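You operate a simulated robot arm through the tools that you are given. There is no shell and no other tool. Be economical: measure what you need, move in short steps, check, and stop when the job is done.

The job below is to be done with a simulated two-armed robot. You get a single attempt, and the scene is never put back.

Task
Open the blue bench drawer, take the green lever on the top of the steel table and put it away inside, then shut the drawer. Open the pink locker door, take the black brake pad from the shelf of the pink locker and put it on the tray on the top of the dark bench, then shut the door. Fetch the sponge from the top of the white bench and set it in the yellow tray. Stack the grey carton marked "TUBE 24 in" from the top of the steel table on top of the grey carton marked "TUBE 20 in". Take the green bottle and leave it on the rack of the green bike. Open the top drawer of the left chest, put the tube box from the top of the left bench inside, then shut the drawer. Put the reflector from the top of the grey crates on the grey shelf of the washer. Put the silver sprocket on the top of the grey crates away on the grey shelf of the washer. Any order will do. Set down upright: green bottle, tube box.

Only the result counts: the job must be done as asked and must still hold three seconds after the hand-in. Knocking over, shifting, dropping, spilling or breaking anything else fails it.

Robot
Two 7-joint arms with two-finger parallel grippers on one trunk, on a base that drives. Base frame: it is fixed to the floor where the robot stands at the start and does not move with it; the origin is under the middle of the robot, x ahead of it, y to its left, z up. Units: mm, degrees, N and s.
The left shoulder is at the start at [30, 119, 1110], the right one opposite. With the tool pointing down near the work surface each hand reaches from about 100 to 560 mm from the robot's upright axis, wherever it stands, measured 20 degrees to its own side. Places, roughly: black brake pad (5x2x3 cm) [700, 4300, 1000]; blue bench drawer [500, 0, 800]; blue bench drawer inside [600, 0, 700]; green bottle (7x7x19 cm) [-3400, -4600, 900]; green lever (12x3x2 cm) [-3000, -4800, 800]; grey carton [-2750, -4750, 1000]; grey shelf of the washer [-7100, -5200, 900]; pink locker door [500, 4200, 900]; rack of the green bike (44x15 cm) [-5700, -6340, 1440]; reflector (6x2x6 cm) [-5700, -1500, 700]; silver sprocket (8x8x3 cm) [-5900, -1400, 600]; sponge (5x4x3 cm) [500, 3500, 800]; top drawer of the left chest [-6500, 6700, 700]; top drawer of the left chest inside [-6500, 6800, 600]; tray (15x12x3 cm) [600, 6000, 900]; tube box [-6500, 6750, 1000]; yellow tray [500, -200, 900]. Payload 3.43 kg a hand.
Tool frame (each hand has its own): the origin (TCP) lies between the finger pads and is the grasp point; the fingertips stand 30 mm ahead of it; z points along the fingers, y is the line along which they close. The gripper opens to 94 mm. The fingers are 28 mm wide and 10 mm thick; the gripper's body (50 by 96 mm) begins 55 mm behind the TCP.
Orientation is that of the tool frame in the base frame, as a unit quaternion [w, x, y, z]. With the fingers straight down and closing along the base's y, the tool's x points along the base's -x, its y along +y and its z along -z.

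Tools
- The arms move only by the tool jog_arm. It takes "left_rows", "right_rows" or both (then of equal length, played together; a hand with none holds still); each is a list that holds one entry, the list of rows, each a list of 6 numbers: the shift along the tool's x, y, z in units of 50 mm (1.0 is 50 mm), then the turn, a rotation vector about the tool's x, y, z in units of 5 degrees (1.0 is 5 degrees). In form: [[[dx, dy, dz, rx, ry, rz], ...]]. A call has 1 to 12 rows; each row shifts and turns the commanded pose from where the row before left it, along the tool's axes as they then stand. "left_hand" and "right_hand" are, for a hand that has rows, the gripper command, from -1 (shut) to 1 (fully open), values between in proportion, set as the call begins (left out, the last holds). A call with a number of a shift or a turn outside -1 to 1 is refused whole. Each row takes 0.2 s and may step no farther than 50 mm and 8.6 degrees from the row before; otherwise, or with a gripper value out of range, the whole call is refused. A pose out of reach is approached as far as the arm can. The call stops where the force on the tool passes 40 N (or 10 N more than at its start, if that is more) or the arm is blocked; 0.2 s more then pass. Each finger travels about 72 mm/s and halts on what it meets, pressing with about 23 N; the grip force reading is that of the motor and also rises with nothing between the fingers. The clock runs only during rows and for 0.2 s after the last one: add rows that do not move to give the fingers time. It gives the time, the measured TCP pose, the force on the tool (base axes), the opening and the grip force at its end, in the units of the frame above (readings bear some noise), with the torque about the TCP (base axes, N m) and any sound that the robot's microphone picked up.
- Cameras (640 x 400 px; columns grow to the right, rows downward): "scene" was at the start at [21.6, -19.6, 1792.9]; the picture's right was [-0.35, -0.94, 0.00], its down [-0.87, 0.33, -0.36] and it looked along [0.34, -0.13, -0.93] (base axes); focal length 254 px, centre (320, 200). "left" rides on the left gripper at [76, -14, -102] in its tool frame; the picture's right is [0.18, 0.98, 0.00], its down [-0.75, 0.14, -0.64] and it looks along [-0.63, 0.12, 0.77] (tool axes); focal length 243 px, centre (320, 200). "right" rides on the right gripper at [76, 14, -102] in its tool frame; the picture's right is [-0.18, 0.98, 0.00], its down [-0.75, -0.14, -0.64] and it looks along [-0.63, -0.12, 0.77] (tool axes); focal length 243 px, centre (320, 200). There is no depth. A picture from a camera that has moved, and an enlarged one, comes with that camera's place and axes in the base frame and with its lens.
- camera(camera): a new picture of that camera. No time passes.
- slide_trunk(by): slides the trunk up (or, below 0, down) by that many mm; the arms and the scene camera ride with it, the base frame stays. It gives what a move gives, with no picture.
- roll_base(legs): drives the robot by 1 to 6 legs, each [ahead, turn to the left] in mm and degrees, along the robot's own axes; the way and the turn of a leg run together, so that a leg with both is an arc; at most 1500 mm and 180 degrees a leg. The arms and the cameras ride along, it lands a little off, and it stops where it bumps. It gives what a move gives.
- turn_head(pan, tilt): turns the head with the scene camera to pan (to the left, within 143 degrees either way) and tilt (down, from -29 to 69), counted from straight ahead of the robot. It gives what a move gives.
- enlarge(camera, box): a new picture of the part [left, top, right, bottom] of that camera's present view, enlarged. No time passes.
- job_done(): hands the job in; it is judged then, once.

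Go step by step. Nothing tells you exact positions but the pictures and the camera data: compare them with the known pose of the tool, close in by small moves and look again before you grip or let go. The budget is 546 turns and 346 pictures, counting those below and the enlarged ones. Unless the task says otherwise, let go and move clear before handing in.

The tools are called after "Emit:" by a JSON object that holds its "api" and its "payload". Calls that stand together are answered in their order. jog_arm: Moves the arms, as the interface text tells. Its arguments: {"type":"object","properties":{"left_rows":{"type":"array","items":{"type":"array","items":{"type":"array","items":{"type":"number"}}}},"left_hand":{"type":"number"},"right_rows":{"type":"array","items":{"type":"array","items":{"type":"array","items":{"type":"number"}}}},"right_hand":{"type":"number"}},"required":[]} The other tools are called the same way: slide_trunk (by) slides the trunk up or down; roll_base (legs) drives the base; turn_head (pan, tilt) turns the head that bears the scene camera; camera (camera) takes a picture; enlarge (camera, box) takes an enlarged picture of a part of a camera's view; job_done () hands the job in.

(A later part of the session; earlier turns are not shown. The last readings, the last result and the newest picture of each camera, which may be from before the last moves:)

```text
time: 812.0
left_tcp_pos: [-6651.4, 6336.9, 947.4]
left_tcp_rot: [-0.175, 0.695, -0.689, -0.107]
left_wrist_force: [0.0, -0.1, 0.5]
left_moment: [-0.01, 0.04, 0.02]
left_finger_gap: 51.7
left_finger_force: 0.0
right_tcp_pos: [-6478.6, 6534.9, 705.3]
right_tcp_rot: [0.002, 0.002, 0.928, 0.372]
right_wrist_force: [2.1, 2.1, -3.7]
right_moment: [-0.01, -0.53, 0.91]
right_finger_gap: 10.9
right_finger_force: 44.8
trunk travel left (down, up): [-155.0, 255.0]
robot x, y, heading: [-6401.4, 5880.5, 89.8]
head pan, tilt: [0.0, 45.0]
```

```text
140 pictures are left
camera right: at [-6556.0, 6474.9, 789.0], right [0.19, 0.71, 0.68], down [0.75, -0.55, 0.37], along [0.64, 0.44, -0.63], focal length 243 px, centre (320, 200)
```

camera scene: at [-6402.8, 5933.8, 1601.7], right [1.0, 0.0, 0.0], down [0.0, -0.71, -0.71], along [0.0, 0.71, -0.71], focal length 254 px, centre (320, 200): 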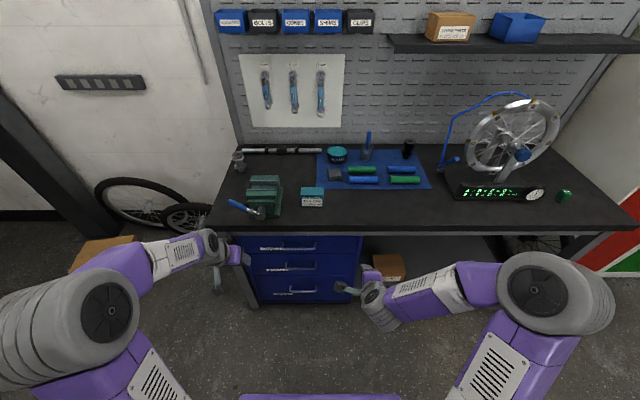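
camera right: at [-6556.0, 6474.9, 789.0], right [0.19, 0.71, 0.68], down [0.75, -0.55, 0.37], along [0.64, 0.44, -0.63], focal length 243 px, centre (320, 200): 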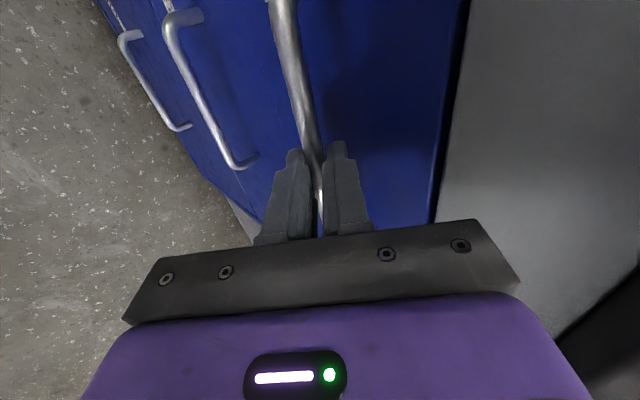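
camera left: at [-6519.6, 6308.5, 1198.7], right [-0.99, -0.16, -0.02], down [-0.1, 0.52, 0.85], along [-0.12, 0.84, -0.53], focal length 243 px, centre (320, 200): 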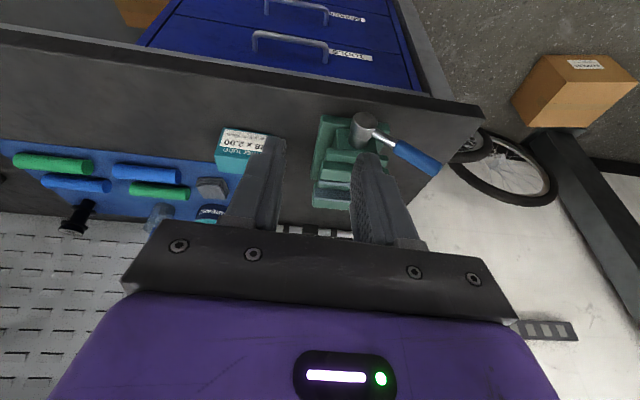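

Emit:
{"api": "jog_arm", "payload": {"right_rows": [[[0, -0.578, -0.554, 0, 0, 0], [0, -0.578, -0.554, 0, 0, 0], [0, -0.578, -0.554, 0, 0, 0], [0, -0.578, -0.554, 0, 0, 0], [0, -0.578, -0.554, 0, 0, 0], [0, -0.43, -0.415, 0, 0, 0]]]}}

Emit:
{"api": "camera", "payload": {"camera": "scene"}}

```text
time: 813.4
left_tcp_pos: [-6649.9, 6334.8, 947.7]
left_tcp_rot: [-0.173, 0.695, -0.689, -0.107]
left_wrist_force: [0.2, 1.3, -0.2]
left_moment: [-0.01, -0.01, 0.01]
left_finger_gap: 51.5
left_finger_force: 0.2
right_tcp_pos: [-6479.4, 6301.4, 706.7]
right_tcp_rot: [0.003, 0.002, 0.929, 0.37]
right_wrist_force: [17.2, -2.1, -9.7]
right_moment: [-0.21, -0.62, 1.03]
right_finger_gap: 10.7
right_finger_force: 44.5
trunk travel left (down, up): [-155.0, 255.0]
robot x, y, heading: [-6401.4, 5881.9, 89.9]
head pan, tilt: [0.0, 45.0]
```

```text
139 pictures are left
camera scene: at [-6401.1, 5933.5, 1601.7], right [1.0, 0.0, 0.0], down [0.0, -0.71, -0.71], along [0.0, 0.71, -0.71], focal length 254 px, centre (320, 200)
```

scene: 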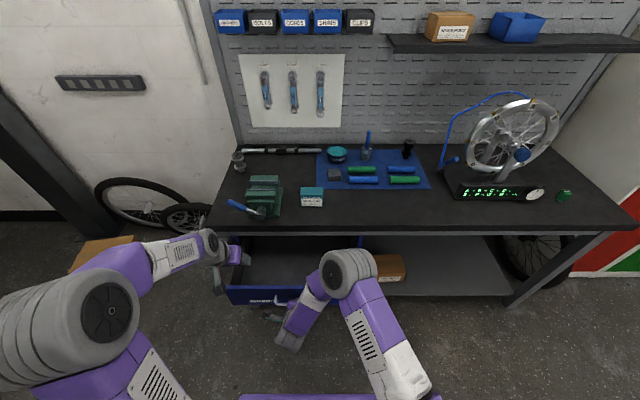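

Top drawer is open. Release and lift the right hand clear; I'll then pick the box with the left arm from a spot further east.

Emit:
{"api": "jog_arm", "payload": {"right_rows": [[[0, 0, 0, 0, 0, 0], [0, 0, 0, 0, 0, 0]]], "right_hand": -0.1}}

Emit:
{"api": "jog_arm", "payload": {"right_rows": [[[0, 0, -0.5, 0, 0, 0], [0, 0, -0.8, 0, 0, 0], [0, 0, -0.8, 0, 0, 0], [0, 0.623, -0.65, 0, 0, 0], [0, 0.623, -0.65, 0, 0, 0], [0, 0.623, -0.65, 0, 0, 0]]]}}

Emit:
{"api": "slide_trunk", "payload": {"by": 220}}

Emit:
{"api": "camera", "payload": {"camera": "scene"}}

```text
time: 814.0
left_tcp_pos: [-6651.1, 6333.9, 948.0]
left_tcp_rot: [-0.175, 0.696, -0.688, -0.107]
left_wrist_force: [0.0, 1.0, 0.1]
left_moment: [0.0, 0.02, -0.02]
left_finger_gap: 51.9
left_finger_force: 0.0
right_tcp_pos: [-6483.8, 6303.4, 707.9]
right_tcp_rot: [0.002, 0.003, 0.928, 0.371]
right_wrist_force: [-1.1, -0.8, 0.6]
right_moment: [0.05, 0.06, 0.1]
right_finger_gap: 42.4
right_finger_force: 0.0
trunk travel left (down, up): [-155.0, 255.0]
robot x, y, heading: [-6404.5, 5880.5, 90.2]
head pan, tilt: [0.0, 45.0]
```

```text
time: 815.4
left_tcp_pos: [-6651.5, 6334.5, 948.9]
left_tcp_rot: [-0.175, 0.696, -0.688, -0.108]
left_wrist_force: [0.6, -0.3, 0.3]
left_moment: [0.02, -0.01, -0.02]
left_finger_gap: 51.6
left_finger_force: 0.2
right_tcp_pos: [-6480.3, 6230.3, 920.1]
right_tcp_rot: [0.002, 0.001, 0.928, 0.372]
right_wrist_force: [0.5, 0.1, 0.3]
right_moment: [0.01, -0.01, 0.01]
right_finger_gap: 42.4
right_finger_force: 0.0
trunk travel left (down, up): [-155.0, 255.0]
robot x, y, heading: [-6397.3, 5884.6, 89.7]
head pan, tilt: [0.0, 45.0]
```

```text
time: 817.8
left_tcp_pos: [-6650.9, 6334.7, 1168.3]
left_tcp_rot: [-0.175, 0.695, -0.689, -0.107]
left_wrist_force: [0.1, -0.6, 0.7]
left_moment: [0.0, -0.03, 0.0]
left_finger_gap: 51.8
left_finger_force: 0.1
right_tcp_pos: [-6481.6, 6231.6, 1139.8]
right_tcp_rot: [0.002, 0.002, 0.928, 0.372]
right_wrist_force: [-0.2, 0.2, -0.3]
right_moment: [0.03, 0.0, -0.03]
right_finger_gap: 42.6
right_finger_force: 0.0
trunk travel left (down, up): [-375.0, 35.0]
robot x, y, heading: [-6401.1, 5877.6, 90.0]
head pan, tilt: [0.0, 45.0]
```

```text
138 pictures are left
camera scene: at [-6402.9, 5933.3, 1821.6], right [1.0, 0.0, 0.0], down [0.0, -0.71, -0.71], along [0.0, 0.71, -0.71], focal length 254 px, centre (320, 200)
```

scene: 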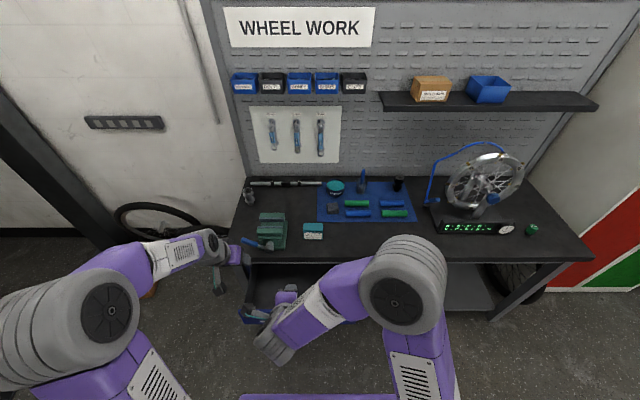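

Emit:
{"api": "jog_arm", "payload": {"left_rows": [[[0, 0, 0, 0, 1, 0], [0, 0, 0, 0, 1, 0], [0, 0, 0, 0, 1, 0], [0, 0, 0, 0, 1, 0], [0, 0, 0, 0, 0.7, 0], [0, 0, 0, 0, 0, -1], [0, 0, 0, 0, 0, -1], [0, 0, 0, 0, 0, -1], [0, 0, 0, 0, 0, -1], [0, 0, 0, 0, 0, -1], [0, 0, 0, 0, 0, -1], [0, 0, 0, 0, 0, -1]]], "right_rows": [[[-0.8, 0, 0, 0, 0, 0], [-0.8, 0, 0, 0, 0, 0], [-0.8, 0, 0, 0, 0, 0], [-0.8, 0, 0, 0, 0, 0], [0, 0, 0, 0, 0, 0], [0, 0, 0, 0, 0, 0], [0, 0, 0, 0, 0, 0], [0, 0, 0, 0, 0, 0], [0, 0, 0, 0, 0, 0], [0, 0, 0, 0, 0, 0], [0, 0, 0, 0, 0, 0], [0, 0, 0, 0, 0, 0]]]}}

Emit:
{"api": "jog_arm", "payload": {"left_rows": [[[0, 0, 0, 0, 0, -1], [0, 0, 0, 0, 0, -1], [0, 0, 0, 0, 0, -1], [0, 0, 0, 0, 0, -1], [0, 0, 0, 0, 0, -1], [0, 0, 0, 0, 0, -1], [0, 0, 0, 0, 0, -1], [0, 0, 0, 0, 0, -1], [0, 0, 0, 0, 0, -1], [0, 0, 0, 0, 0, -1], [0, 0, 0, 0, 0, -1]]]}}

Emit:
{"api": "camera", "payload": {"camera": "scene"}}

```text
time: 820.4
left_tcp_pos: [-6651.5, 6336.2, 1169.2]
left_tcp_rot: [-0.018, 0.884, -0.465, 0.045]
left_wrist_force: [-0.5, 0.6, -0.6]
left_moment: [0.01, 0.01, 0.02]
left_finger_gap: 51.9
left_finger_force: 0.0
right_tcp_pos: [-6346.1, 6266.4, 1146.0]
right_tcp_rot: [0.002, 0.003, 0.928, 0.371]
right_wrist_force: [-0.5, 0.1, 0.6]
right_moment: [0.0, -0.02, -0.02]
right_finger_gap: 42.4
right_finger_force: 0.1
right hand out of reach, approached as far as the arm can: row 3, 4
trunk travel left (down, up): [-375.0, 35.0]
robot x, y, heading: [-6404.3, 5882.2, 89.8]
head pan, tilt: [0.0, 45.0]
```

```text
time: 822.8
left_tcp_pos: [-6651.1, 6334.5, 1168.1]
left_tcp_rot: [0.005, 0.999, -0.004, 0.048]
left_wrist_force: [-0.8, 0.6, 0.0]
left_moment: [0.03, -0.01, -0.01]
left_finger_gap: 51.5
left_finger_force: 0.0
right_tcp_pos: [-6346.1, 6266.5, 1147.4]
right_tcp_rot: [0.002, 0.003, 0.928, 0.372]
right_wrist_force: [0.7, 0.7, -0.2]
right_moment: [-0.01, -0.01, -0.01]
right_finger_gap: 42.3
right_finger_force: 0.2
trunk travel left (down, up): [-375.0, 35.0]
robot x, y, heading: [-6399.4, 5883.1, 90.0]
head pan, tilt: [0.0, 45.0]
```

```text
137 pictures are left
camera scene: at [-6402.9, 5933.2, 1821.8], right [1.0, 0.0, 0.0], down [0.0, -0.71, -0.71], along [0.0, 0.71, -0.71], focal length 254 px, centre (320, 200)
```

scene: 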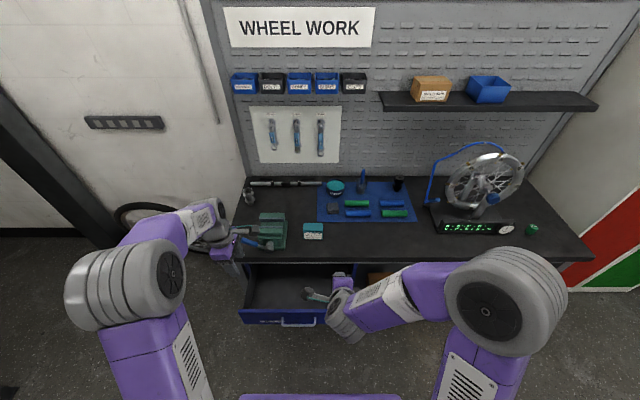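

Emit:
{"api": "roll_base", "payload": {"legs": [[130, 0]]}}

Emit:
{"api": "jog_arm", "payload": {"left_rows": [[[0.71, 0, 0, 0, -1, 0], [0.71, -0.68, 0, 0, 0, 0], [0.71, -0.68, 0, 0, 0, 0], [0.71, -0.68, 0, 0, 0, 0], [0.71, -0.68, 0, 0, 0, 0], [0.71, -0.68, 0.3, 0, 0, 0], [0, -0.68, 0.6, 0, 0, 0]]], "left_hand": 0.8}}

Emit:
{"api": "camera", "payload": {"camera": "left"}}

Emit:
{"api": "camera", "payload": {"camera": "scene"}}

```text
time: 824.0
left_tcp_pos: [-6649.7, 6466.1, 1168.4]
left_tcp_rot: [0.004, 0.999, -0.006, 0.047]
left_wrist_force: [-0.1, 0.4, -0.2]
left_moment: [-0.01, 0.02, 0.0]
left_finger_gap: 51.9
left_finger_force: 0.0
right_tcp_pos: [-6344.9, 6395.9, 1147.0]
right_tcp_rot: [0.002, 0.004, 0.928, 0.372]
right_wrist_force: [0.1, 0.4, 0.4]
right_moment: [0.0, 0.03, 0.01]
right_finger_gap: 42.0
right_finger_force: 0.1
trunk travel left (down, up): [-375.0, 35.0]
robot x, y, heading: [-6404.0, 6012.2, 89.9]
head pan, tilt: [0.0, 45.0]
```

```text
refused: row 6 steps farther than a row can; nothing moved
```

```text
136 pictures are left
camera left: at [-6584.0, 6479.2, 1277.9], right [0.17, -0.98, 0.03], down [-0.81, -0.13, 0.57], along [-0.56, -0.12, -0.82], focal length 243 px, centre (320, 200)
```

left: 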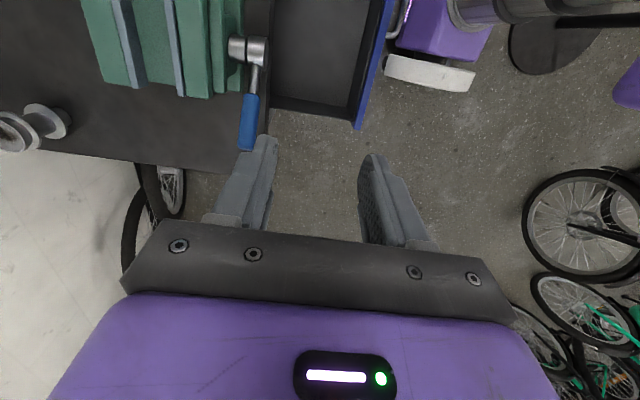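

```text
135 pictures are left
camera scene: at [-6402.5, 6063.2, 1821.8], right [1.0, 0.0, 0.0], down [0.0, -0.71, -0.71], along [0.0, 0.71, -0.71], focal length 254 px, centre (320, 200)
```

scene: 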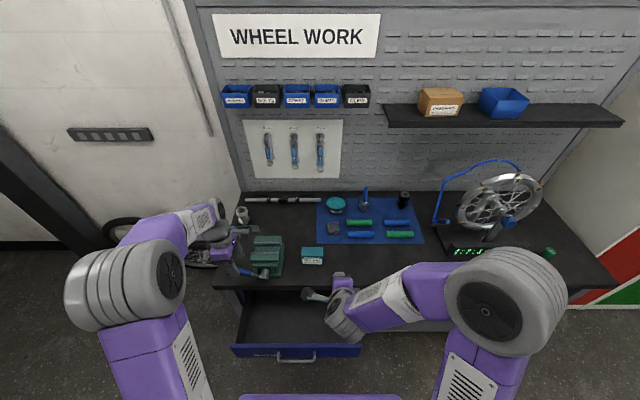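

Emit:
{"api": "jog_arm", "payload": {"left_rows": [[[0.71, 0, 0, 0, -1, 0], [0.7, -0.6, 0, 0, 0, 0], [0.7, -0.6, 0, 0, 0, 0], [0.7, -0.6, 0, 0, 0, 0], [0.7, -0.6, 0, 0, 0, 0], [0.7, -0.6, 0, 0, 0, 0], [0, -0.68, 0.6, 0, 0, 0], [0, -0.3, 0.6, 0, 0, 0]]], "left_hand": 0.8}}

Emit:
{"api": "camera", "payload": {"camera": "left"}}

Emit:
{"api": "enlarge", "payload": {"camera": "scene", "box": [220, 200, 400, 310]}}

```text
time: 825.9
left_tcp_pos: [-6438.5, 6647.1, 1110.8]
left_tcp_rot: [0.005, 1.0, -0.005, 0.005]
left_wrist_force: [0.0, -0.1, -0.1]
left_moment: [0.01, -0.02, -0.02]
left_finger_gap: 84.7
left_finger_force: 0.0
left hand out of reach, approached as far as the arm can: row 7, 8
right_tcp_pos: [-6344.8, 6395.2, 1148.1]
right_tcp_rot: [0.002, 0.003, 0.929, 0.371]
right_wrist_force: [-0.5, -0.7, -0.2]
right_moment: [0.02, -0.02, 0.0]
right_finger_gap: 42.5
right_finger_force: 0.1
trunk travel left (down, up): [-375.0, 35.0]
robot x, y, heading: [-6405.1, 6013.0, 89.8]
head pan, tilt: [0.0, 45.0]
```

```text
134 pictures are left
camera left: at [-6363.2, 6660.6, 1214.2], right [0.17, -0.98, 0.01], down [-0.76, -0.13, 0.64], along [-0.63, -0.12, -0.77], focal length 243 px, centre (320, 200)
```

left: 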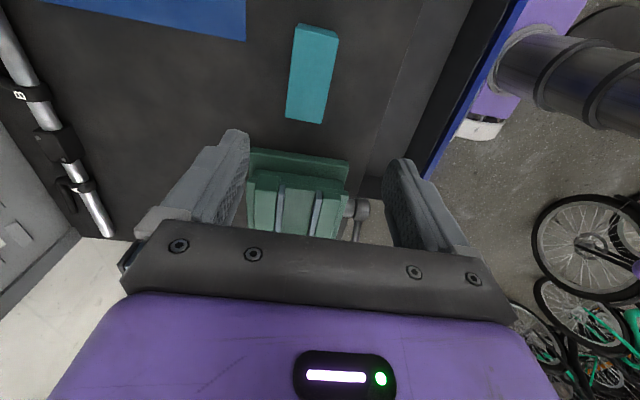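

```text
3.56 times, centred on (310, 255) of scene
camera zoom: at [-6402.1, 6063.0, 1821.8], right [1.0, 0.0, 0.0], down [0.0, -0.71, -0.71], along [0.0, 0.71, -0.71], focal length 901 px, centre (356, 4)
```

zoom: 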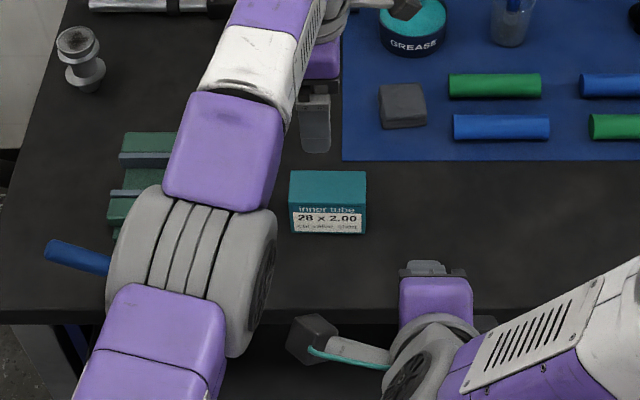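

Emit:
{"api": "jog_arm", "payload": {"left_rows": [[[0, 0, 0.8, 0, 0, 0], [0, 0, 0.8, 0, 0, 0], [0, -0.2, 0.4, 0, 0, 0]]]}}

Emit:
{"api": "camera", "payload": {"camera": "left"}}

```text
time: 826.6
left_tcp_pos: [-6437.9, 6648.9, 1009.2]
left_tcp_rot: [0.003, 1.0, -0.006, 0.006]
left_wrist_force: [1.1, 0.1, -0.1]
left_moment: [0.01, 0.02, -0.02]
left_finger_gap: 84.5
left_finger_force: 0.1
left hand out of reach, approached as far as the arm can: row 3
right_tcp_pos: [-6345.2, 6397.9, 1146.0]
right_tcp_rot: [0.002, 0.003, 0.929, 0.37]
right_wrist_force: [-0.5, 0.4, 0.6]
right_moment: [0.0, -0.02, -0.01]
right_finger_gap: 42.4
right_finger_force: 0.1
trunk travel left (down, up): [-375.0, 35.0]
robot x, y, heading: [-6401.3, 6012.8, 89.6]
head pan, tilt: [0.0, 45.0]
```

```text
132 pictures are left
camera left: at [-6363.5, 6661.6, 1112.5], right [0.17, -0.98, 0.01], down [-0.76, -0.13, 0.64], along [-0.62, -0.12, -0.77], focal length 243 px, centre (320, 200)
```

left: 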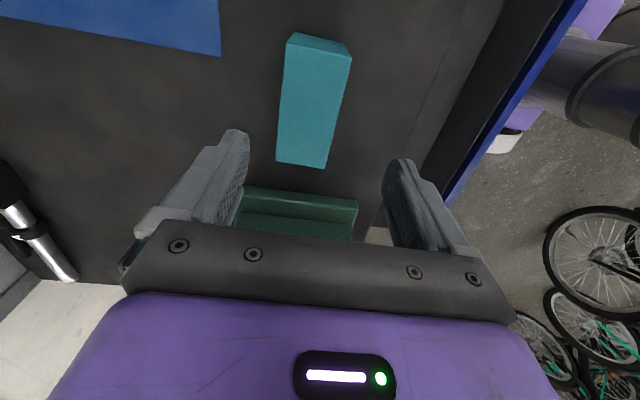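

Emit:
{"api": "jog_arm", "payload": {"left_rows": [[[0.1, 0, 0.7, 0, 0, 0], [0, 0, 0.7, 0, 0, 0], [0, 0, 0.6, 0, 0, 0]]]}}

Emit:
{"api": "camera", "payload": {"camera": "left"}}

```text
time: 827.5
left_tcp_pos: [-6434.9, 6631.4, 913.8]
left_tcp_rot: [0.004, 1.0, -0.005, 0.005]
left_wrist_force: [0.0, -0.4, -0.1]
left_moment: [-0.01, -0.02, 0.0]
left_finger_gap: 84.8
left_finger_force: 0.1
left hand out of reach, approached as far as the arm can: row 1, 2, 3
right_tcp_pos: [-6344.5, 6397.0, 1146.7]
right_tcp_rot: [0.002, 0.004, 0.929, 0.37]
right_wrist_force: [-0.8, 0.6, -0.7]
right_moment: [0.0, 0.01, -0.01]
right_finger_gap: 42.0
right_finger_force: 0.1
trunk travel left (down, up): [-375.0, 35.0]
robot x, y, heading: [-6400.0, 6011.4, 89.8]
head pan, tilt: [0.0, 45.0]
```

```text
131 pictures are left
camera left: at [-6359.3, 6645.1, 1017.6], right [0.17, -0.98, 0.01], down [-0.76, -0.13, 0.64], along [-0.63, -0.12, -0.77], focal length 243 px, centre (320, 200)
```

left: 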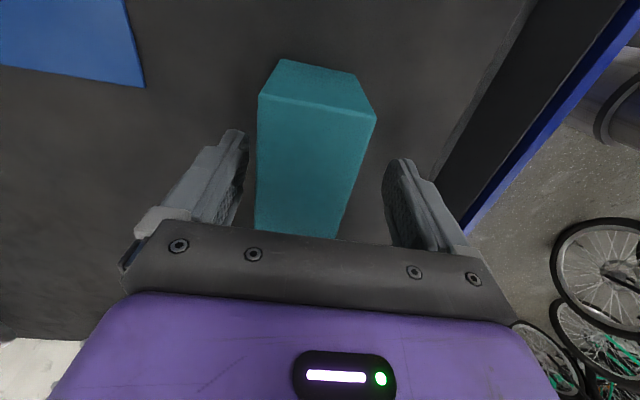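

Emit:
{"api": "jog_arm", "payload": {"left_rows": [[[0, 0, -0.8, 0, 0, 0], [0, 0, -0.8, 0, 0, 0], [0, 0, -0.8, 0, 0, 0], [0, -0.2, -0.8, 0, 0, 0]]]}}

Emit:
{"api": "slide_trunk", "payload": {"by": -170}}

Emit:
{"api": "roll_base", "payload": {"legs": [[22, 0]]}}

Emit:
{"api": "camera", "payload": {"camera": "left"}}

```text
time: 828.5
left_tcp_pos: [-6434.2, 6648.7, 1072.0]
left_tcp_rot: [0.004, 1.0, -0.006, 0.004]
left_wrist_force: [-0.4, -0.1, -0.2]
left_moment: [0.03, -0.03, 0.0]
left_finger_gap: 84.5
left_finger_force: 0.0
left hand out of reach, approached as far as the arm can: row 1, 2, 4
right_tcp_pos: [-6343.9, 6397.0, 1147.4]
right_tcp_rot: [0.002, 0.004, 0.928, 0.372]
right_wrist_force: [0.4, 0.0, 0.4]
right_moment: [0.01, 0.01, 0.02]
right_finger_gap: 42.5
right_finger_force: 0.0
trunk travel left (down, up): [-375.0, 35.0]
robot x, y, heading: [-6400.9, 6012.7, 89.7]
head pan, tilt: [0.0, 45.0]
```

```text
time: 830.4
left_tcp_pos: [-6433.8, 6649.3, 901.8]
left_tcp_rot: [0.004, 1.0, -0.006, 0.004]
left_wrist_force: [-0.8, 0.4, 0.5]
left_moment: [0.02, 0.0, 0.02]
left_finger_gap: 84.7
left_finger_force: 0.2
right_tcp_pos: [-6345.0, 6396.6, 977.8]
right_tcp_rot: [0.003, 0.003, 0.928, 0.372]
right_wrist_force: [0.4, -0.2, 0.0]
right_moment: [0.03, 0.02, 0.0]
right_finger_gap: 42.2
right_finger_force: 0.2
trunk travel left (down, up): [-205.0, 205.0]
robot x, y, heading: [-6401.3, 6013.8, 89.9]
head pan, tilt: [0.0, 45.0]
```

```text
time: 831.2
left_tcp_pos: [-6432.6, 6671.2, 901.2]
left_tcp_rot: [0.004, 1.0, -0.006, 0.005]
left_wrist_force: [0.5, 0.5, 0.7]
left_moment: [-0.03, 0.0, 0.01]
left_finger_gap: 84.7
left_finger_force: 0.0
right_tcp_pos: [-6344.7, 6419.5, 976.3]
right_tcp_rot: [0.003, 0.004, 0.929, 0.371]
right_wrist_force: [0.7, 0.6, -0.3]
right_moment: [0.0, -0.01, 0.0]
right_finger_gap: 42.3
right_finger_force: 0.0
trunk travel left (down, up): [-205.0, 205.0]
robot x, y, heading: [-6403.3, 6031.9, 89.8]
head pan, tilt: [0.0, 45.0]
```

```text
130 pictures are left
camera left: at [-6357.7, 6685.3, 1004.6], right [0.17, -0.98, 0.01], down [-0.76, -0.13, 0.64], along [-0.63, -0.12, -0.77], focal length 243 px, centre (320, 200)
```

left: 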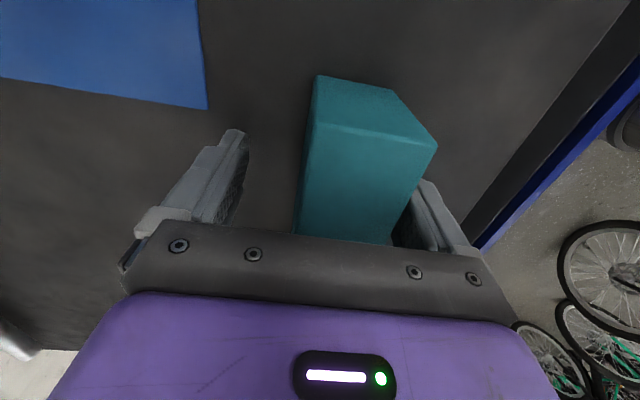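

Emit:
{"api": "jog_arm", "payload": {"left_rows": [[[-0.16, 0.36, 0, 0, 0, 0], [0, 0, 0, 0, 0, 0]]]}}

Emit:
{"api": "camera", "payload": {"camera": "left"}}

```text
time: 831.8
left_tcp_pos: [-6436.3, 6669.3, 902.7]
left_tcp_rot: [0.005, 1.0, -0.007, 0.004]
left_wrist_force: [-0.9, -0.1, 0.3]
left_moment: [0.01, 0.01, 0.02]
left_finger_gap: 84.5
left_finger_force: 0.1
left hand out of reach, approached as far as the arm can: row 1
right_tcp_pos: [-6345.6, 6419.7, 975.6]
right_tcp_rot: [0.002, 0.004, 0.928, 0.372]
right_wrist_force: [0.5, -0.4, 0.4]
right_moment: [0.01, -0.02, 0.01]
right_finger_gap: 42.3
right_finger_force: 0.1
trunk travel left (down, up): [-205.0, 205.0]
robot x, y, heading: [-6400.7, 6036.9, 89.6]
head pan, tilt: [0.0, 45.0]
```

```text
129 pictures are left
camera left: at [-6361.6, 6682.3, 1005.7], right [0.17, -0.98, 0.01], down [-0.76, -0.13, 0.64], along [-0.63, -0.12, -0.77], focal length 243 px, centre (320, 200)
```

left: 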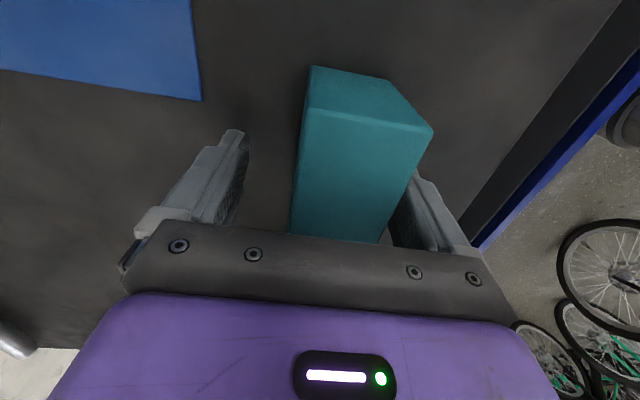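

Emit:
{"api": "jog_arm", "payload": {"left_rows": [[[0, 0.2, 0, 0, 0, 0], [0, 0.2, 0, 0, 0, 0]]]}}

Emit:
{"api": "camera", "payload": {"camera": "left"}}

```text
time: 832.4
left_tcp_pos: [-6432.4, 6668.1, 903.7]
left_tcp_rot: [0.004, 1.0, -0.006, 0.004]
left_wrist_force: [-0.1, 0.3, -0.1]
left_moment: [0.01, 0.02, 0.02]
left_finger_gap: 84.7
left_finger_force: 0.1
left hand out of reach, approached as far as the arm can: row 1, 2
right_tcp_pos: [-6345.2, 6418.4, 977.8]
right_tcp_rot: [0.003, 0.004, 0.929, 0.371]
right_wrist_force: [0.0, -0.4, -0.1]
right_moment: [-0.03, -0.02, 0.0]
right_finger_gap: 42.5
right_finger_force: 0.1
trunk travel left (down, up): [-205.0, 205.0]
robot x, y, heading: [-6404.9, 6036.9, 90.0]
head pan, tilt: [0.0, 45.0]
```

```text
128 pictures are left
camera left: at [-6357.6, 6681.5, 1007.0], right [0.17, -0.98, 0.01], down [-0.76, -0.13, 0.64], along [-0.63, -0.12, -0.77], focal length 243 px, centre (320, 200)
```

left: 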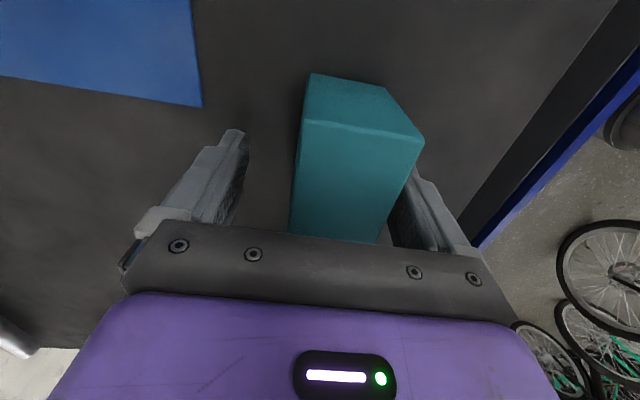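

Emit:
{"api": "jog_arm", "payload": {"left_rows": [[[0, 0.16, 0, 0, 0, 0], [0, 0.16, 0, 0, 0, 0]]]}}

Emit:
{"api": "camera", "payload": {"camera": "left"}}

```text
time: 833.0
left_tcp_pos: [-6429.8, 6666.6, 902.7]
left_tcp_rot: [0.004, 1.0, -0.007, 0.005]
left_wrist_force: [0.1, 0.6, -0.6]
left_moment: [0.01, -0.02, 0.02]
left_finger_gap: 84.8
left_finger_force: 0.1
left hand out of reach, approached as far as the arm can: row 1, 2
right_tcp_pos: [-6345.3, 6418.8, 976.2]
right_tcp_rot: [0.003, 0.004, 0.928, 0.372]
right_wrist_force: [-0.2, 0.8, 0.2]
right_moment: [0.02, 0.04, 0.0]
right_finger_gap: 42.4
right_finger_force: 0.1
trunk travel left (down, up): [-205.0, 205.0]
robot x, y, heading: [-6402.5, 6036.3, 89.6]
head pan, tilt: [0.0, 45.0]
```

```text
127 pictures are left
camera left: at [-6354.4, 6680.7, 1007.0], right [0.17, -0.98, 0.01], down [-0.76, -0.13, 0.64], along [-0.63, -0.12, -0.77], focal length 243 px, centre (320, 200)
```

left: 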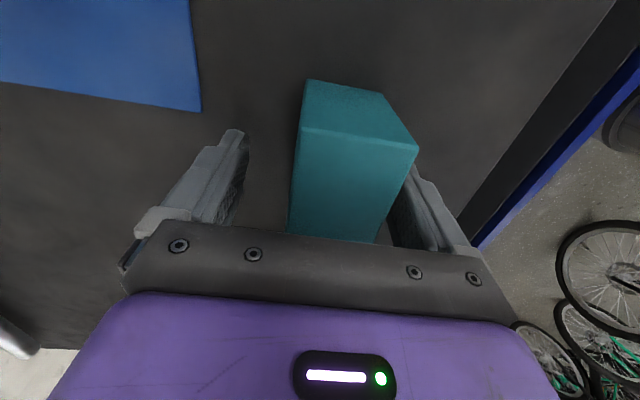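

Emit:
{"api": "jog_arm", "payload": {"left_rows": [[[0, 0.2, 0, 0, 0, 0], [0, 0.2, 0, 0, 0, 0]]]}}

```text
time: 833.6
left_tcp_pos: [-6424.7, 6668.3, 904.2]
left_tcp_rot: [0.005, 1.0, -0.007, 0.004]
left_wrist_force: [0.2, 0.8, 1.4]
left_moment: [-0.01, 0.01, 0.01]
left_finger_gap: 84.7
left_finger_force: 0.1
left hand out of reach, approached as far as the arm can: row 1, 2
right_tcp_pos: [-6345.2, 6418.2, 977.6]
right_tcp_rot: [0.003, 0.004, 0.928, 0.371]
right_wrist_force: [-0.7, 0.2, -0.2]
right_moment: [0.0, 0.01, -0.02]
right_finger_gap: 42.5
right_finger_force: 0.0
trunk travel left (down, up): [-205.0, 205.0]
robot x, y, heading: [-6400.3, 6035.4, 89.7]
head pan, tilt: [0.0, 45.0]
```

Emit:
{"api": "jog_arm", "payload": {"left_rows": [[[0, 0.3, -0.6, 0, 0, 0], [0, 0.3, -0.6, 0, 0, 0]]]}}

Emit:
{"api": "camera", "payload": {"camera": "scene"}}

```text
time: 834.2
left_tcp_pos: [-6427.7, 6624.9, 966.6]
left_tcp_rot: [0.004, 1.0, -0.006, 0.005]
left_wrist_force: [-0.7, -1.2, 0.1]
left_moment: [0.0, 0.0, 0.01]
left_finger_gap: 84.7
left_finger_force: 0.0
right_tcp_pos: [-6344.9, 6419.5, 976.6]
right_tcp_rot: [0.002, 0.004, 0.929, 0.371]
right_wrist_force: [0.6, 0.2, -0.1]
right_moment: [0.02, 0.01, 0.03]
right_finger_gap: 42.0
right_finger_force: 0.0
trunk travel left (down, up): [-205.0, 205.0]
robot x, y, heading: [-6401.4, 6034.7, 89.4]
head pan, tilt: [0.0, 45.0]
```

```text
126 pictures are left
camera scene: at [-6402.4, 6085.7, 1651.7], right [1.0, 0.0, 0.0], down [0.0, -0.71, -0.71], along [0.0, 0.71, -0.71], focal length 254 px, centre (320, 200)
```

scene: 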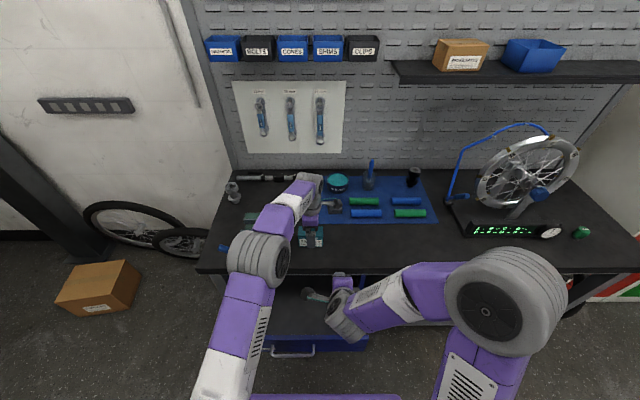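

Emit:
{"api": "jog_arm", "payload": {"left_rows": [[[-0.24, -0.54, 0, 0, 0, 0], [0, 0, 0.4, 0, 0, 0]]]}}

Emit:
{"api": "camera", "payload": {"camera": "left"}}

```text
time: 834.8
left_tcp_pos: [-6440.3, 6655.5, 946.8]
left_tcp_rot: [0.004, 1.0, -0.006, 0.004]
left_wrist_force: [0.4, 0.1, 0.1]
left_moment: [-0.02, -0.01, 0.0]
left_finger_gap: 84.5
left_finger_force: 0.0
right_tcp_pos: [-6344.4, 6417.5, 976.0]
right_tcp_rot: [0.003, 0.004, 0.928, 0.372]
right_wrist_force: [-0.1, -0.4, 0.5]
right_moment: [0.0, 0.0, 0.0]
right_finger_gap: 42.2
right_finger_force: 0.0
trunk travel left (down, up): [-205.0, 205.0]
robot x, y, heading: [-6402.4, 6033.0, 89.5]
head pan, tilt: [0.0, 45.0]
```

```text
125 pictures are left
camera left: at [-6364.1, 6667.5, 1049.7], right [0.17, -0.98, 0.01], down [-0.76, -0.13, 0.64], along [-0.63, -0.12, -0.77], focal length 243 px, centre (320, 200)
```

left: 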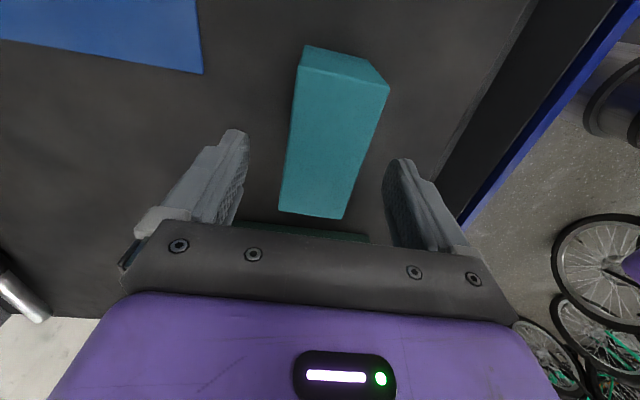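

Emit:
{"api": "jog_arm", "payload": {"left_rows": [[[-0.04, 0.12, 0.4, 0, 0, 0], [0, 0, 0.4, 0, 0, 0], [0, 0, 0.3, 0, 0, 0]]]}}

Emit:
{"api": "camera", "payload": {"camera": "left"}}

```text
time: 835.6
left_tcp_pos: [-6441.8, 6647.6, 889.7]
left_tcp_rot: [0.003, 1.0, -0.006, 0.005]
left_wrist_force: [0.4, -0.1, 1.7]
left_moment: [0.09, 0.02, -0.01]
left_finger_gap: 84.3
left_finger_force: 0.0
right_tcp_pos: [-6344.9, 6418.6, 977.3]
right_tcp_rot: [0.003, 0.004, 0.929, 0.371]
right_wrist_force: [0.0, -0.6, -0.6]
right_moment: [-0.01, -0.04, 0.01]
right_finger_gap: 42.5
right_finger_force: 0.0
trunk travel left (down, up): [-205.0, 205.0]
robot x, y, heading: [-6405.6, 6032.1, 89.9]
head pan, tilt: [0.0, 45.0]
```

```text
124 pictures are left
camera left: at [-6365.8, 6661.1, 993.9], right [0.17, -0.99, 0.01], down [-0.76, -0.13, 0.64], along [-0.63, -0.12, -0.77], focal length 243 px, centre (320, 200)
```

left: 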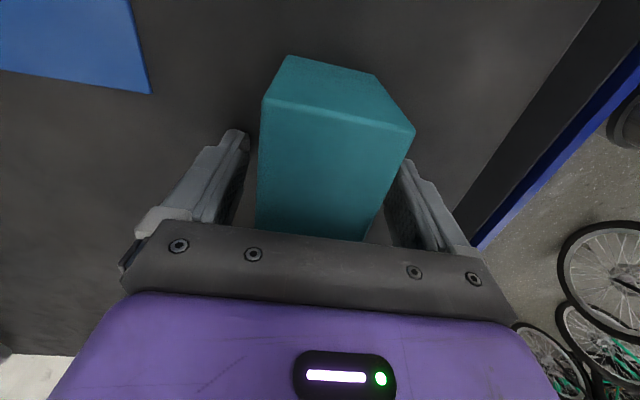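

Emit:
{"api": "jog_arm", "payload": {"left_rows": [[[0, 0, -0.04, 0, 0, 0], [0, 0, 0, 0, 0, 0], [0, 0, 0, 0, 0, 0], [0, 0, 0, 0, 0, 0]]], "left_hand": -1}}

Emit:
{"api": "jog_arm", "payload": {"left_rows": [[[0, 0, -0.3, 0, 0, 0], [0, 0, -0.8, 0, 0, 0], [0, 0, -0.8, 0, 0, 0]]]}}

Emit:
{"api": "camera", "payload": {"camera": "left"}}

```text
time: 836.6
left_tcp_pos: [-6442.2, 6649.9, 892.4]
left_tcp_rot: [0.005, 1.0, -0.006, 0.004]
left_wrist_force: [0.2, -0.8, -0.4]
left_moment: [0.01, 0.0, 0.02]
left_finger_gap: 49.1
left_finger_force: 23.3
right_tcp_pos: [-6346.1, 6418.4, 976.8]
right_tcp_rot: [0.003, 0.003, 0.928, 0.372]
right_wrist_force: [-0.1, 0.0, 0.0]
right_moment: [0.04, -0.01, -0.01]
right_finger_gap: 42.2
right_finger_force: 0.1
trunk travel left (down, up): [-205.0, 205.0]
robot x, y, heading: [-6403.5, 6034.9, 89.8]
head pan, tilt: [0.0, 45.0]
```

```text
time: 837.4
left_tcp_pos: [-6444.7, 6649.7, 986.2]
left_tcp_rot: [0.004, 1.0, -0.006, 0.005]
left_wrist_force: [0.8, 0.3, -2.0]
left_moment: [0.01, 0.01, 0.01]
left_finger_gap: 49.2
left_finger_force: 23.3
right_tcp_pos: [-6344.1, 6417.7, 977.2]
right_tcp_rot: [0.003, 0.004, 0.929, 0.371]
right_wrist_force: [0.4, 0.3, 0.2]
right_moment: [-0.01, 0.02, -0.01]
right_finger_gap: 42.2
right_finger_force: 0.1
trunk travel left (down, up): [-205.0, 205.0]
robot x, y, heading: [-6404.0, 6034.0, 89.7]
head pan, tilt: [0.0, 45.0]
```

```text
123 pictures are left
camera left: at [-6369.8, 6662.4, 1089.6], right [0.17, -0.98, 0.01], down [-0.76, -0.13, 0.64], along [-0.63, -0.12, -0.77], focal length 243 px, centre (320, 200)
```

left: 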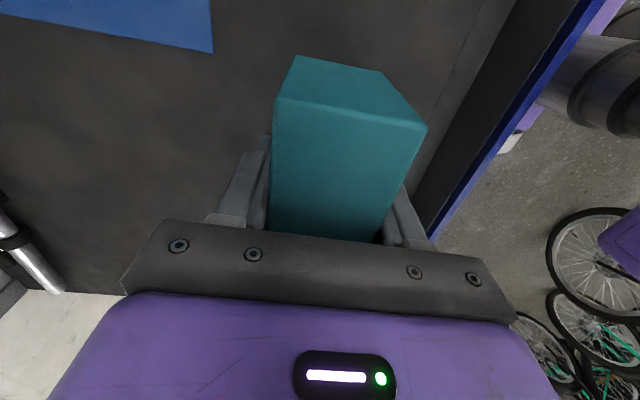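

Emit:
{"api": "jog_arm", "payload": {"right_rows": [[[-0.6, -0.08, -0.49, 0, 0, 0], [-0.6, -0.08, -0.49, 0, 0, 0], [-0.6, -0.08, -0.49, 0, 0, 0], [-0.6, -0.08, -0.49, 0, 0, 0]]]}}

Emit:
{"api": "jog_arm", "payload": {"left_rows": [[[-0.2, 0.8, -0.2, 0, 0, 0], [-0.2, 0.8, -0.2, 0, 0, 0], [-0.2, 0.8, 0, 0, 0, 0], [-0.2, 0.8, 0, 0, 0, 0], [-0.2, 0.8, 0, 0, 0, 0]]]}}

Emit:
{"api": "camera", "payload": {"camera": "scene"}}

Emit:
{"api": "camera", "payload": {"camera": "left"}}

```text
time: 838.4
left_tcp_pos: [-6444.0, 6648.7, 985.3]
left_tcp_rot: [0.003, 1.0, -0.007, 0.004]
left_wrist_force: [-0.2, -0.3, -1.3]
left_moment: [-0.02, 0.03, 0.02]
left_finger_gap: 49.1
left_finger_force: 22.7
right_tcp_pos: [-6247.7, 6414.1, 1068.0]
right_tcp_rot: [0.002, 0.004, 0.929, 0.371]
right_wrist_force: [-0.1, -1.0, 0.2]
right_moment: [0.02, 0.02, 0.05]
right_finger_gap: 42.5
right_finger_force: 0.0
right hand out of reach, approached as far as the arm can: row 1, 2, 3, 4
trunk travel left (down, up): [-205.0, 205.0]
robot x, y, heading: [-6406.0, 6037.6, 89.9]
head pan, tilt: [0.0, 45.0]
```

```text
time: 839.6
left_tcp_pos: [-6497.2, 6447.8, 1008.0]
left_tcp_rot: [0.003, 1.0, -0.007, 0.005]
left_wrist_force: [0.2, -0.6, -1.7]
left_moment: [0.0, 0.0, -0.01]
left_finger_gap: 49.2
left_finger_force: 23.4
right_tcp_pos: [-6249.3, 6412.7, 1068.0]
right_tcp_rot: [0.003, 0.004, 0.929, 0.371]
right_wrist_force: [-0.3, 0.0, 0.2]
right_moment: [0.02, 0.0, 0.01]
right_finger_gap: 42.5
right_finger_force: 0.0
trunk travel left (down, up): [-205.0, 205.0]
robot x, y, heading: [-6398.8, 6032.1, 89.7]
head pan, tilt: [0.0, 45.0]
```

```text
122 pictures are left
camera scene: at [-6403.1, 6084.5, 1651.8], right [1.0, 0.0, 0.0], down [0.0, -0.71, -0.71], along [0.0, 0.71, -0.71], focal length 254 px, centre (320, 200)
```

scene: 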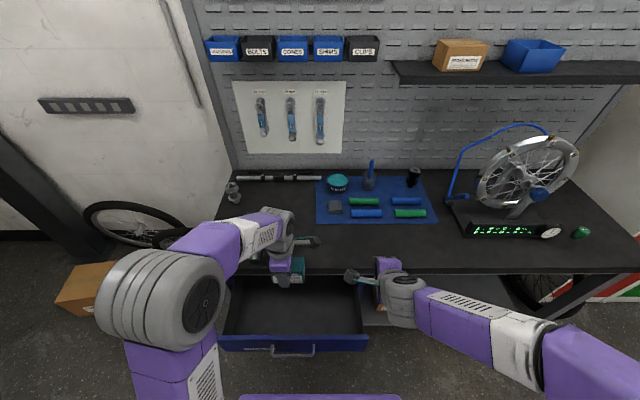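

```text
121 pictures are left
camera left: at [-6423.3, 6461.0, 1111.6], right [0.17, -0.98, 0.01], down [-0.76, -0.13, 0.63], along [-0.62, -0.12, -0.77], focal length 243 px, centre (320, 200)
```

left: 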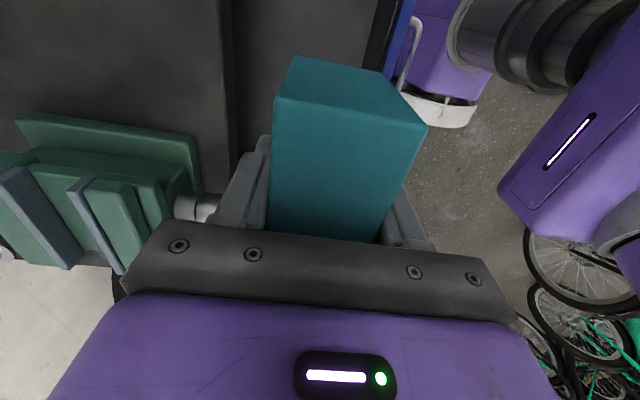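

Emit:
{"api": "jog_arm", "payload": {"left_rows": [[[0, 0, 0.9, 0, 0, 0], [0, 0, 0.9, 0, 0, 0], [0, 0, 0.9, 0, 0, 0], [0, 0, 0.9, 0, 0, 0], [0, 0, 0.5, 0, 0, 0]]]}}

Emit:
{"api": "camera", "payload": {"camera": "left"}}

Emit:
{"api": "enlarge", "payload": {"camera": "scene", "box": [200, 240, 390, 370]}}

```text
time: 840.8
left_tcp_pos: [-6492.1, 6447.8, 802.7]
left_tcp_rot: [0.004, 1.0, -0.007, 0.004]
left_wrist_force: [0.8, -0.1, -2.9]
left_moment: [-0.01, 0.07, -0.01]
left_finger_gap: 49.4
left_finger_force: 23.0
right_tcp_pos: [-6249.5, 6414.3, 1069.1]
right_tcp_rot: [0.003, 0.004, 0.929, 0.37]
right_wrist_force: [-0.6, -0.7, -0.3]
right_moment: [0.02, -0.01, -0.03]
right_finger_gap: 42.4
right_finger_force: 0.1
trunk travel left (down, up): [-205.0, 205.0]
robot x, y, heading: [-6398.9, 6034.0, 89.7]
head pan, tilt: [0.0, 45.0]
```

```text
120 pictures are left
camera left: at [-6417.7, 6460.4, 905.8], right [0.17, -0.99, 0.01], down [-0.76, -0.13, 0.64], along [-0.63, -0.12, -0.77], focal length 243 px, centre (320, 200)
```

left: 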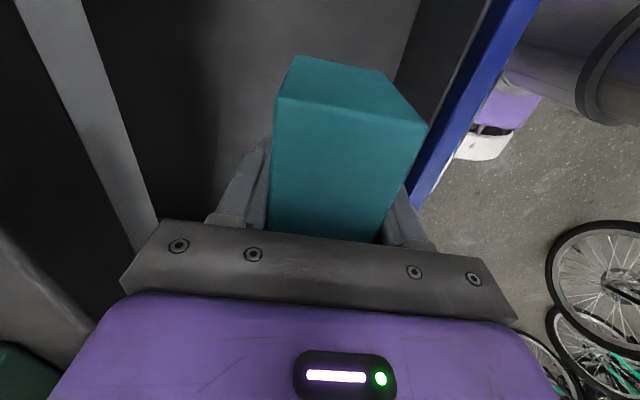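

```text
3.08 times, centred on (295, 305) of scene
camera zoom: at [-6402.5, 6086.2, 1651.7], right [1.0, 0.0, 0.0], down [0.0, -0.71, -0.71], along [0.0, 0.71, -0.71], focal length 780 px, centre (397, -123)
```

zoom: 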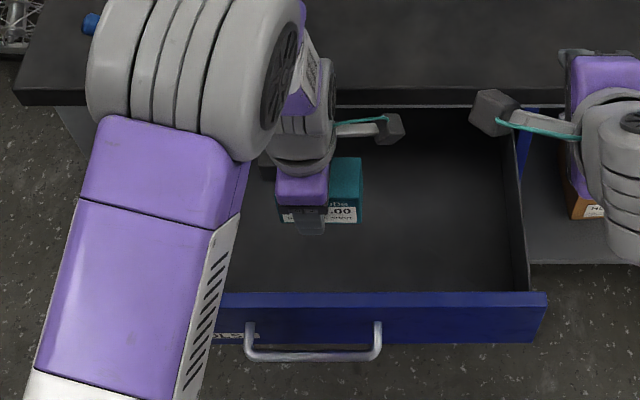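

Emit:
{"api": "jog_arm", "payload": {"left_rows": [[[0, 0, 0.5, 0, 0, 0], [0, 0, 0.3, 0, 0, 0], [0, 0, 0.2, 0, 0, 0], [0, 0, 0.2, 0, 0, 0]]]}}

Emit:
{"api": "camera", "payload": {"camera": "left"}}

```text
time: 841.8
left_tcp_pos: [-6492.5, 6445.5, 742.3]
left_tcp_rot: [0.005, 1.0, -0.006, 0.005]
left_wrist_force: [0.1, 0.5, -1.8]
left_moment: [0.01, -0.01, 0.02]
left_finger_gap: 49.0
left_finger_force: 23.1
right_tcp_pos: [-6249.2, 6414.5, 1067.5]
right_tcp_rot: [0.003, 0.004, 0.929, 0.37]
right_wrist_force: [-1.0, 1.1, -0.5]
right_moment: [-0.01, 0.02, -0.01]
right_finger_gap: 42.4
right_finger_force: 0.1
trunk travel left (down, up): [-205.0, 205.0]
robot x, y, heading: [-6401.5, 6037.6, 89.6]
head pan, tilt: [0.0, 45.0]
```

```text
118 pictures are left
camera left: at [-6416.8, 6460.1, 845.8], right [0.17, -0.99, 0.01], down [-0.76, -0.13, 0.64], along [-0.63, -0.12, -0.77], focal length 243 px, centre (320, 200)
```

left: 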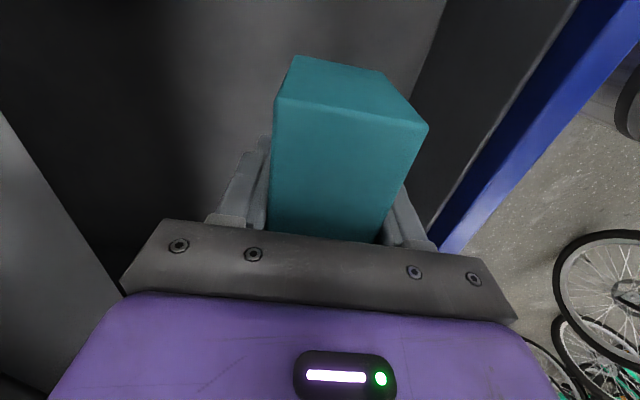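

Emit:
{"api": "jog_arm", "payload": {"left_rows": [[[0, 0, 0.2, 0, 0, 0], [0, 0, 0.15, 0, 0, 0], [0, 0, 0.15, 0, 0, 0], [0, 0, 0.15, 0, 0, 0]]]}}

Emit:
{"api": "camera", "payload": {"camera": "left"}}

```text
time: 842.8
left_tcp_pos: [-6493.8, 6447.0, 709.3]
left_tcp_rot: [0.004, 1.0, -0.006, 0.004]
left_wrist_force: [0.2, 0.4, -0.7]
left_moment: [-0.01, 0.05, -0.01]
left_finger_gap: 49.1
left_finger_force: 22.6
right_tcp_pos: [-6249.4, 6414.5, 1066.9]
right_tcp_rot: [0.002, 0.003, 0.929, 0.37]
right_wrist_force: [0.1, -0.2, 0.6]
right_moment: [-0.01, 0.02, 0.04]
right_finger_gap: 42.4
right_finger_force: 0.1
trunk travel left (down, up): [-205.0, 205.0]
robot x, y, heading: [-6402.3, 6030.0, 89.7]
head pan, tilt: [0.0, 45.0]
```

```text
117 pictures are left
camera left: at [-6417.6, 6460.6, 812.8], right [0.17, -0.98, 0.01], down [-0.76, -0.13, 0.64], along [-0.63, -0.12, -0.77], focal length 243 px, centre (320, 200)
```

left: 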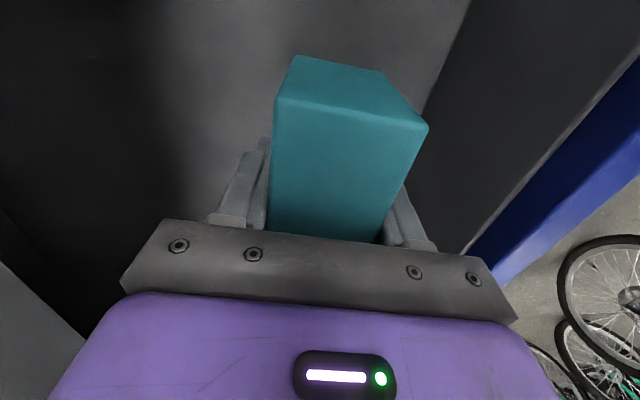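

Emit:
{"api": "jog_arm", "payload": {"left_rows": [[[0, 0, 0.15, 0, 0, 0], [0, 0, 0.12, 0, 0, 0], [0, 0, 0.12, 0, 0, 0]]]}}

Emit:
{"api": "camera", "payload": {"camera": "left"}}

```text
time: 843.6
left_tcp_pos: [-6492.4, 6447.4, 690.5]
left_tcp_rot: [0.004, 1.0, -0.006, 0.005]
left_wrist_force: [0.4, 0.1, -1.2]
left_moment: [0.01, 0.03, 0.02]
left_finger_gap: 49.1
left_finger_force: 22.6
right_tcp_pos: [-6249.4, 6414.4, 1069.1]
right_tcp_rot: [0.002, 0.004, 0.929, 0.37]
right_wrist_force: [-0.9, -0.2, -1.5]
right_moment: [0.0, -0.01, 0.04]
right_finger_gap: 42.2
right_finger_force: 0.1
trunk travel left (down, up): [-205.0, 205.0]
robot x, y, heading: [-6402.8, 6032.9, 89.7]
head pan, tilt: [0.0, 45.0]
```

```text
116 pictures are left
camera left: at [-6417.4, 6460.4, 793.8], right [0.17, -0.98, 0.01], down [-0.76, -0.13, 0.64], along [-0.62, -0.12, -0.77], focal length 243 px, centre (320, 200)
```

left: 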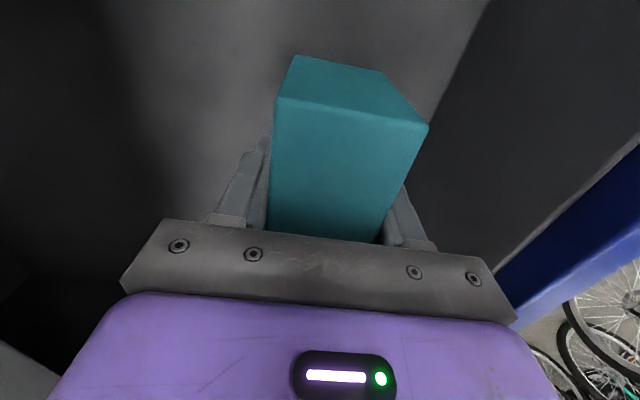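

Emit:
{"api": "jog_arm", "payload": {"left_rows": [[[0, 0, 0.1, 0, 0, 0], [0, 0, 0.1, 0, 0, 0], [0, 0, 0.1, 0, 0, 0]]]}}

```text
time: 844.4
left_tcp_pos: [-6492.5, 6447.5, 675.0]
left_tcp_rot: [0.004, 1.0, -0.006, 0.004]
left_wrist_force: [0.6, 0.9, -2.0]
left_moment: [-0.02, 0.05, 0.02]
left_finger_gap: 49.1
left_finger_force: 23.3
right_tcp_pos: [-6249.0, 6414.3, 1067.9]
right_tcp_rot: [0.002, 0.003, 0.929, 0.37]
right_wrist_force: [-0.3, 0.9, 0.3]
right_moment: [-0.02, -0.01, 0.01]
right_finger_gap: 42.2
right_finger_force: 0.1
trunk travel left (down, up): [-205.0, 205.0]
robot x, y, heading: [-6400.8, 6036.2, 89.6]
head pan, tilt: [0.0, 45.0]
```

Emit:
{"api": "jog_arm", "payload": {"left_rows": [[[0, 0, 0.1, 0, 0, 0], [0, 0, 0.1, 0, 0, 0], [0, 0, 0.1, 0, 0, 0]]]}}

Emit:
{"api": "enlarge", "payload": {"camera": "scene", "box": [200, 240, 390, 370]}}

```text
time: 845.2
left_tcp_pos: [-6493.9, 6446.6, 660.0]
left_tcp_rot: [0.004, 1.0, -0.006, 0.004]
left_wrist_force: [0.1, 0.3, -2.0]
left_moment: [0.0, 0.04, -0.01]
left_finger_gap: 48.9
left_finger_force: 23.0
right_tcp_pos: [-6249.3, 6414.7, 1067.7]
right_tcp_rot: [0.003, 0.003, 0.929, 0.37]
right_wrist_force: [-0.6, 0.3, 0.1]
right_moment: [0.01, -0.02, -0.01]
right_finger_gap: 42.1
right_finger_force: 0.0
trunk travel left (down, up): [-205.0, 205.0]
robot x, y, heading: [-6397.4, 6034.7, 89.8]
head pan, tilt: [0.0, 45.0]
```

```text
3.08 times, centred on (295, 305) of scene
camera zoom: at [-6402.5, 6086.1, 1651.7], right [1.0, 0.0, 0.0], down [0.0, -0.71, -0.71], along [0.0, 0.71, -0.71], focal length 780 px, centre (397, -123)
```

zoom: 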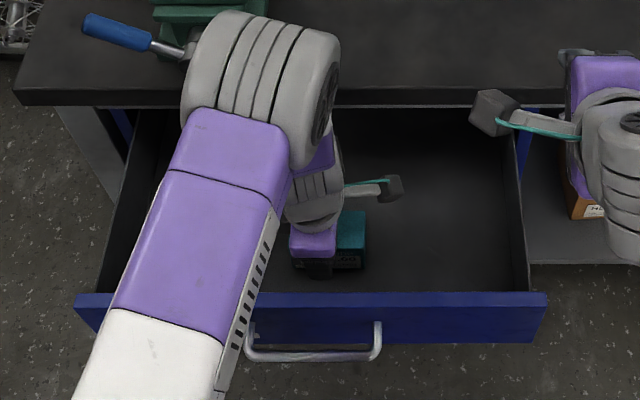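

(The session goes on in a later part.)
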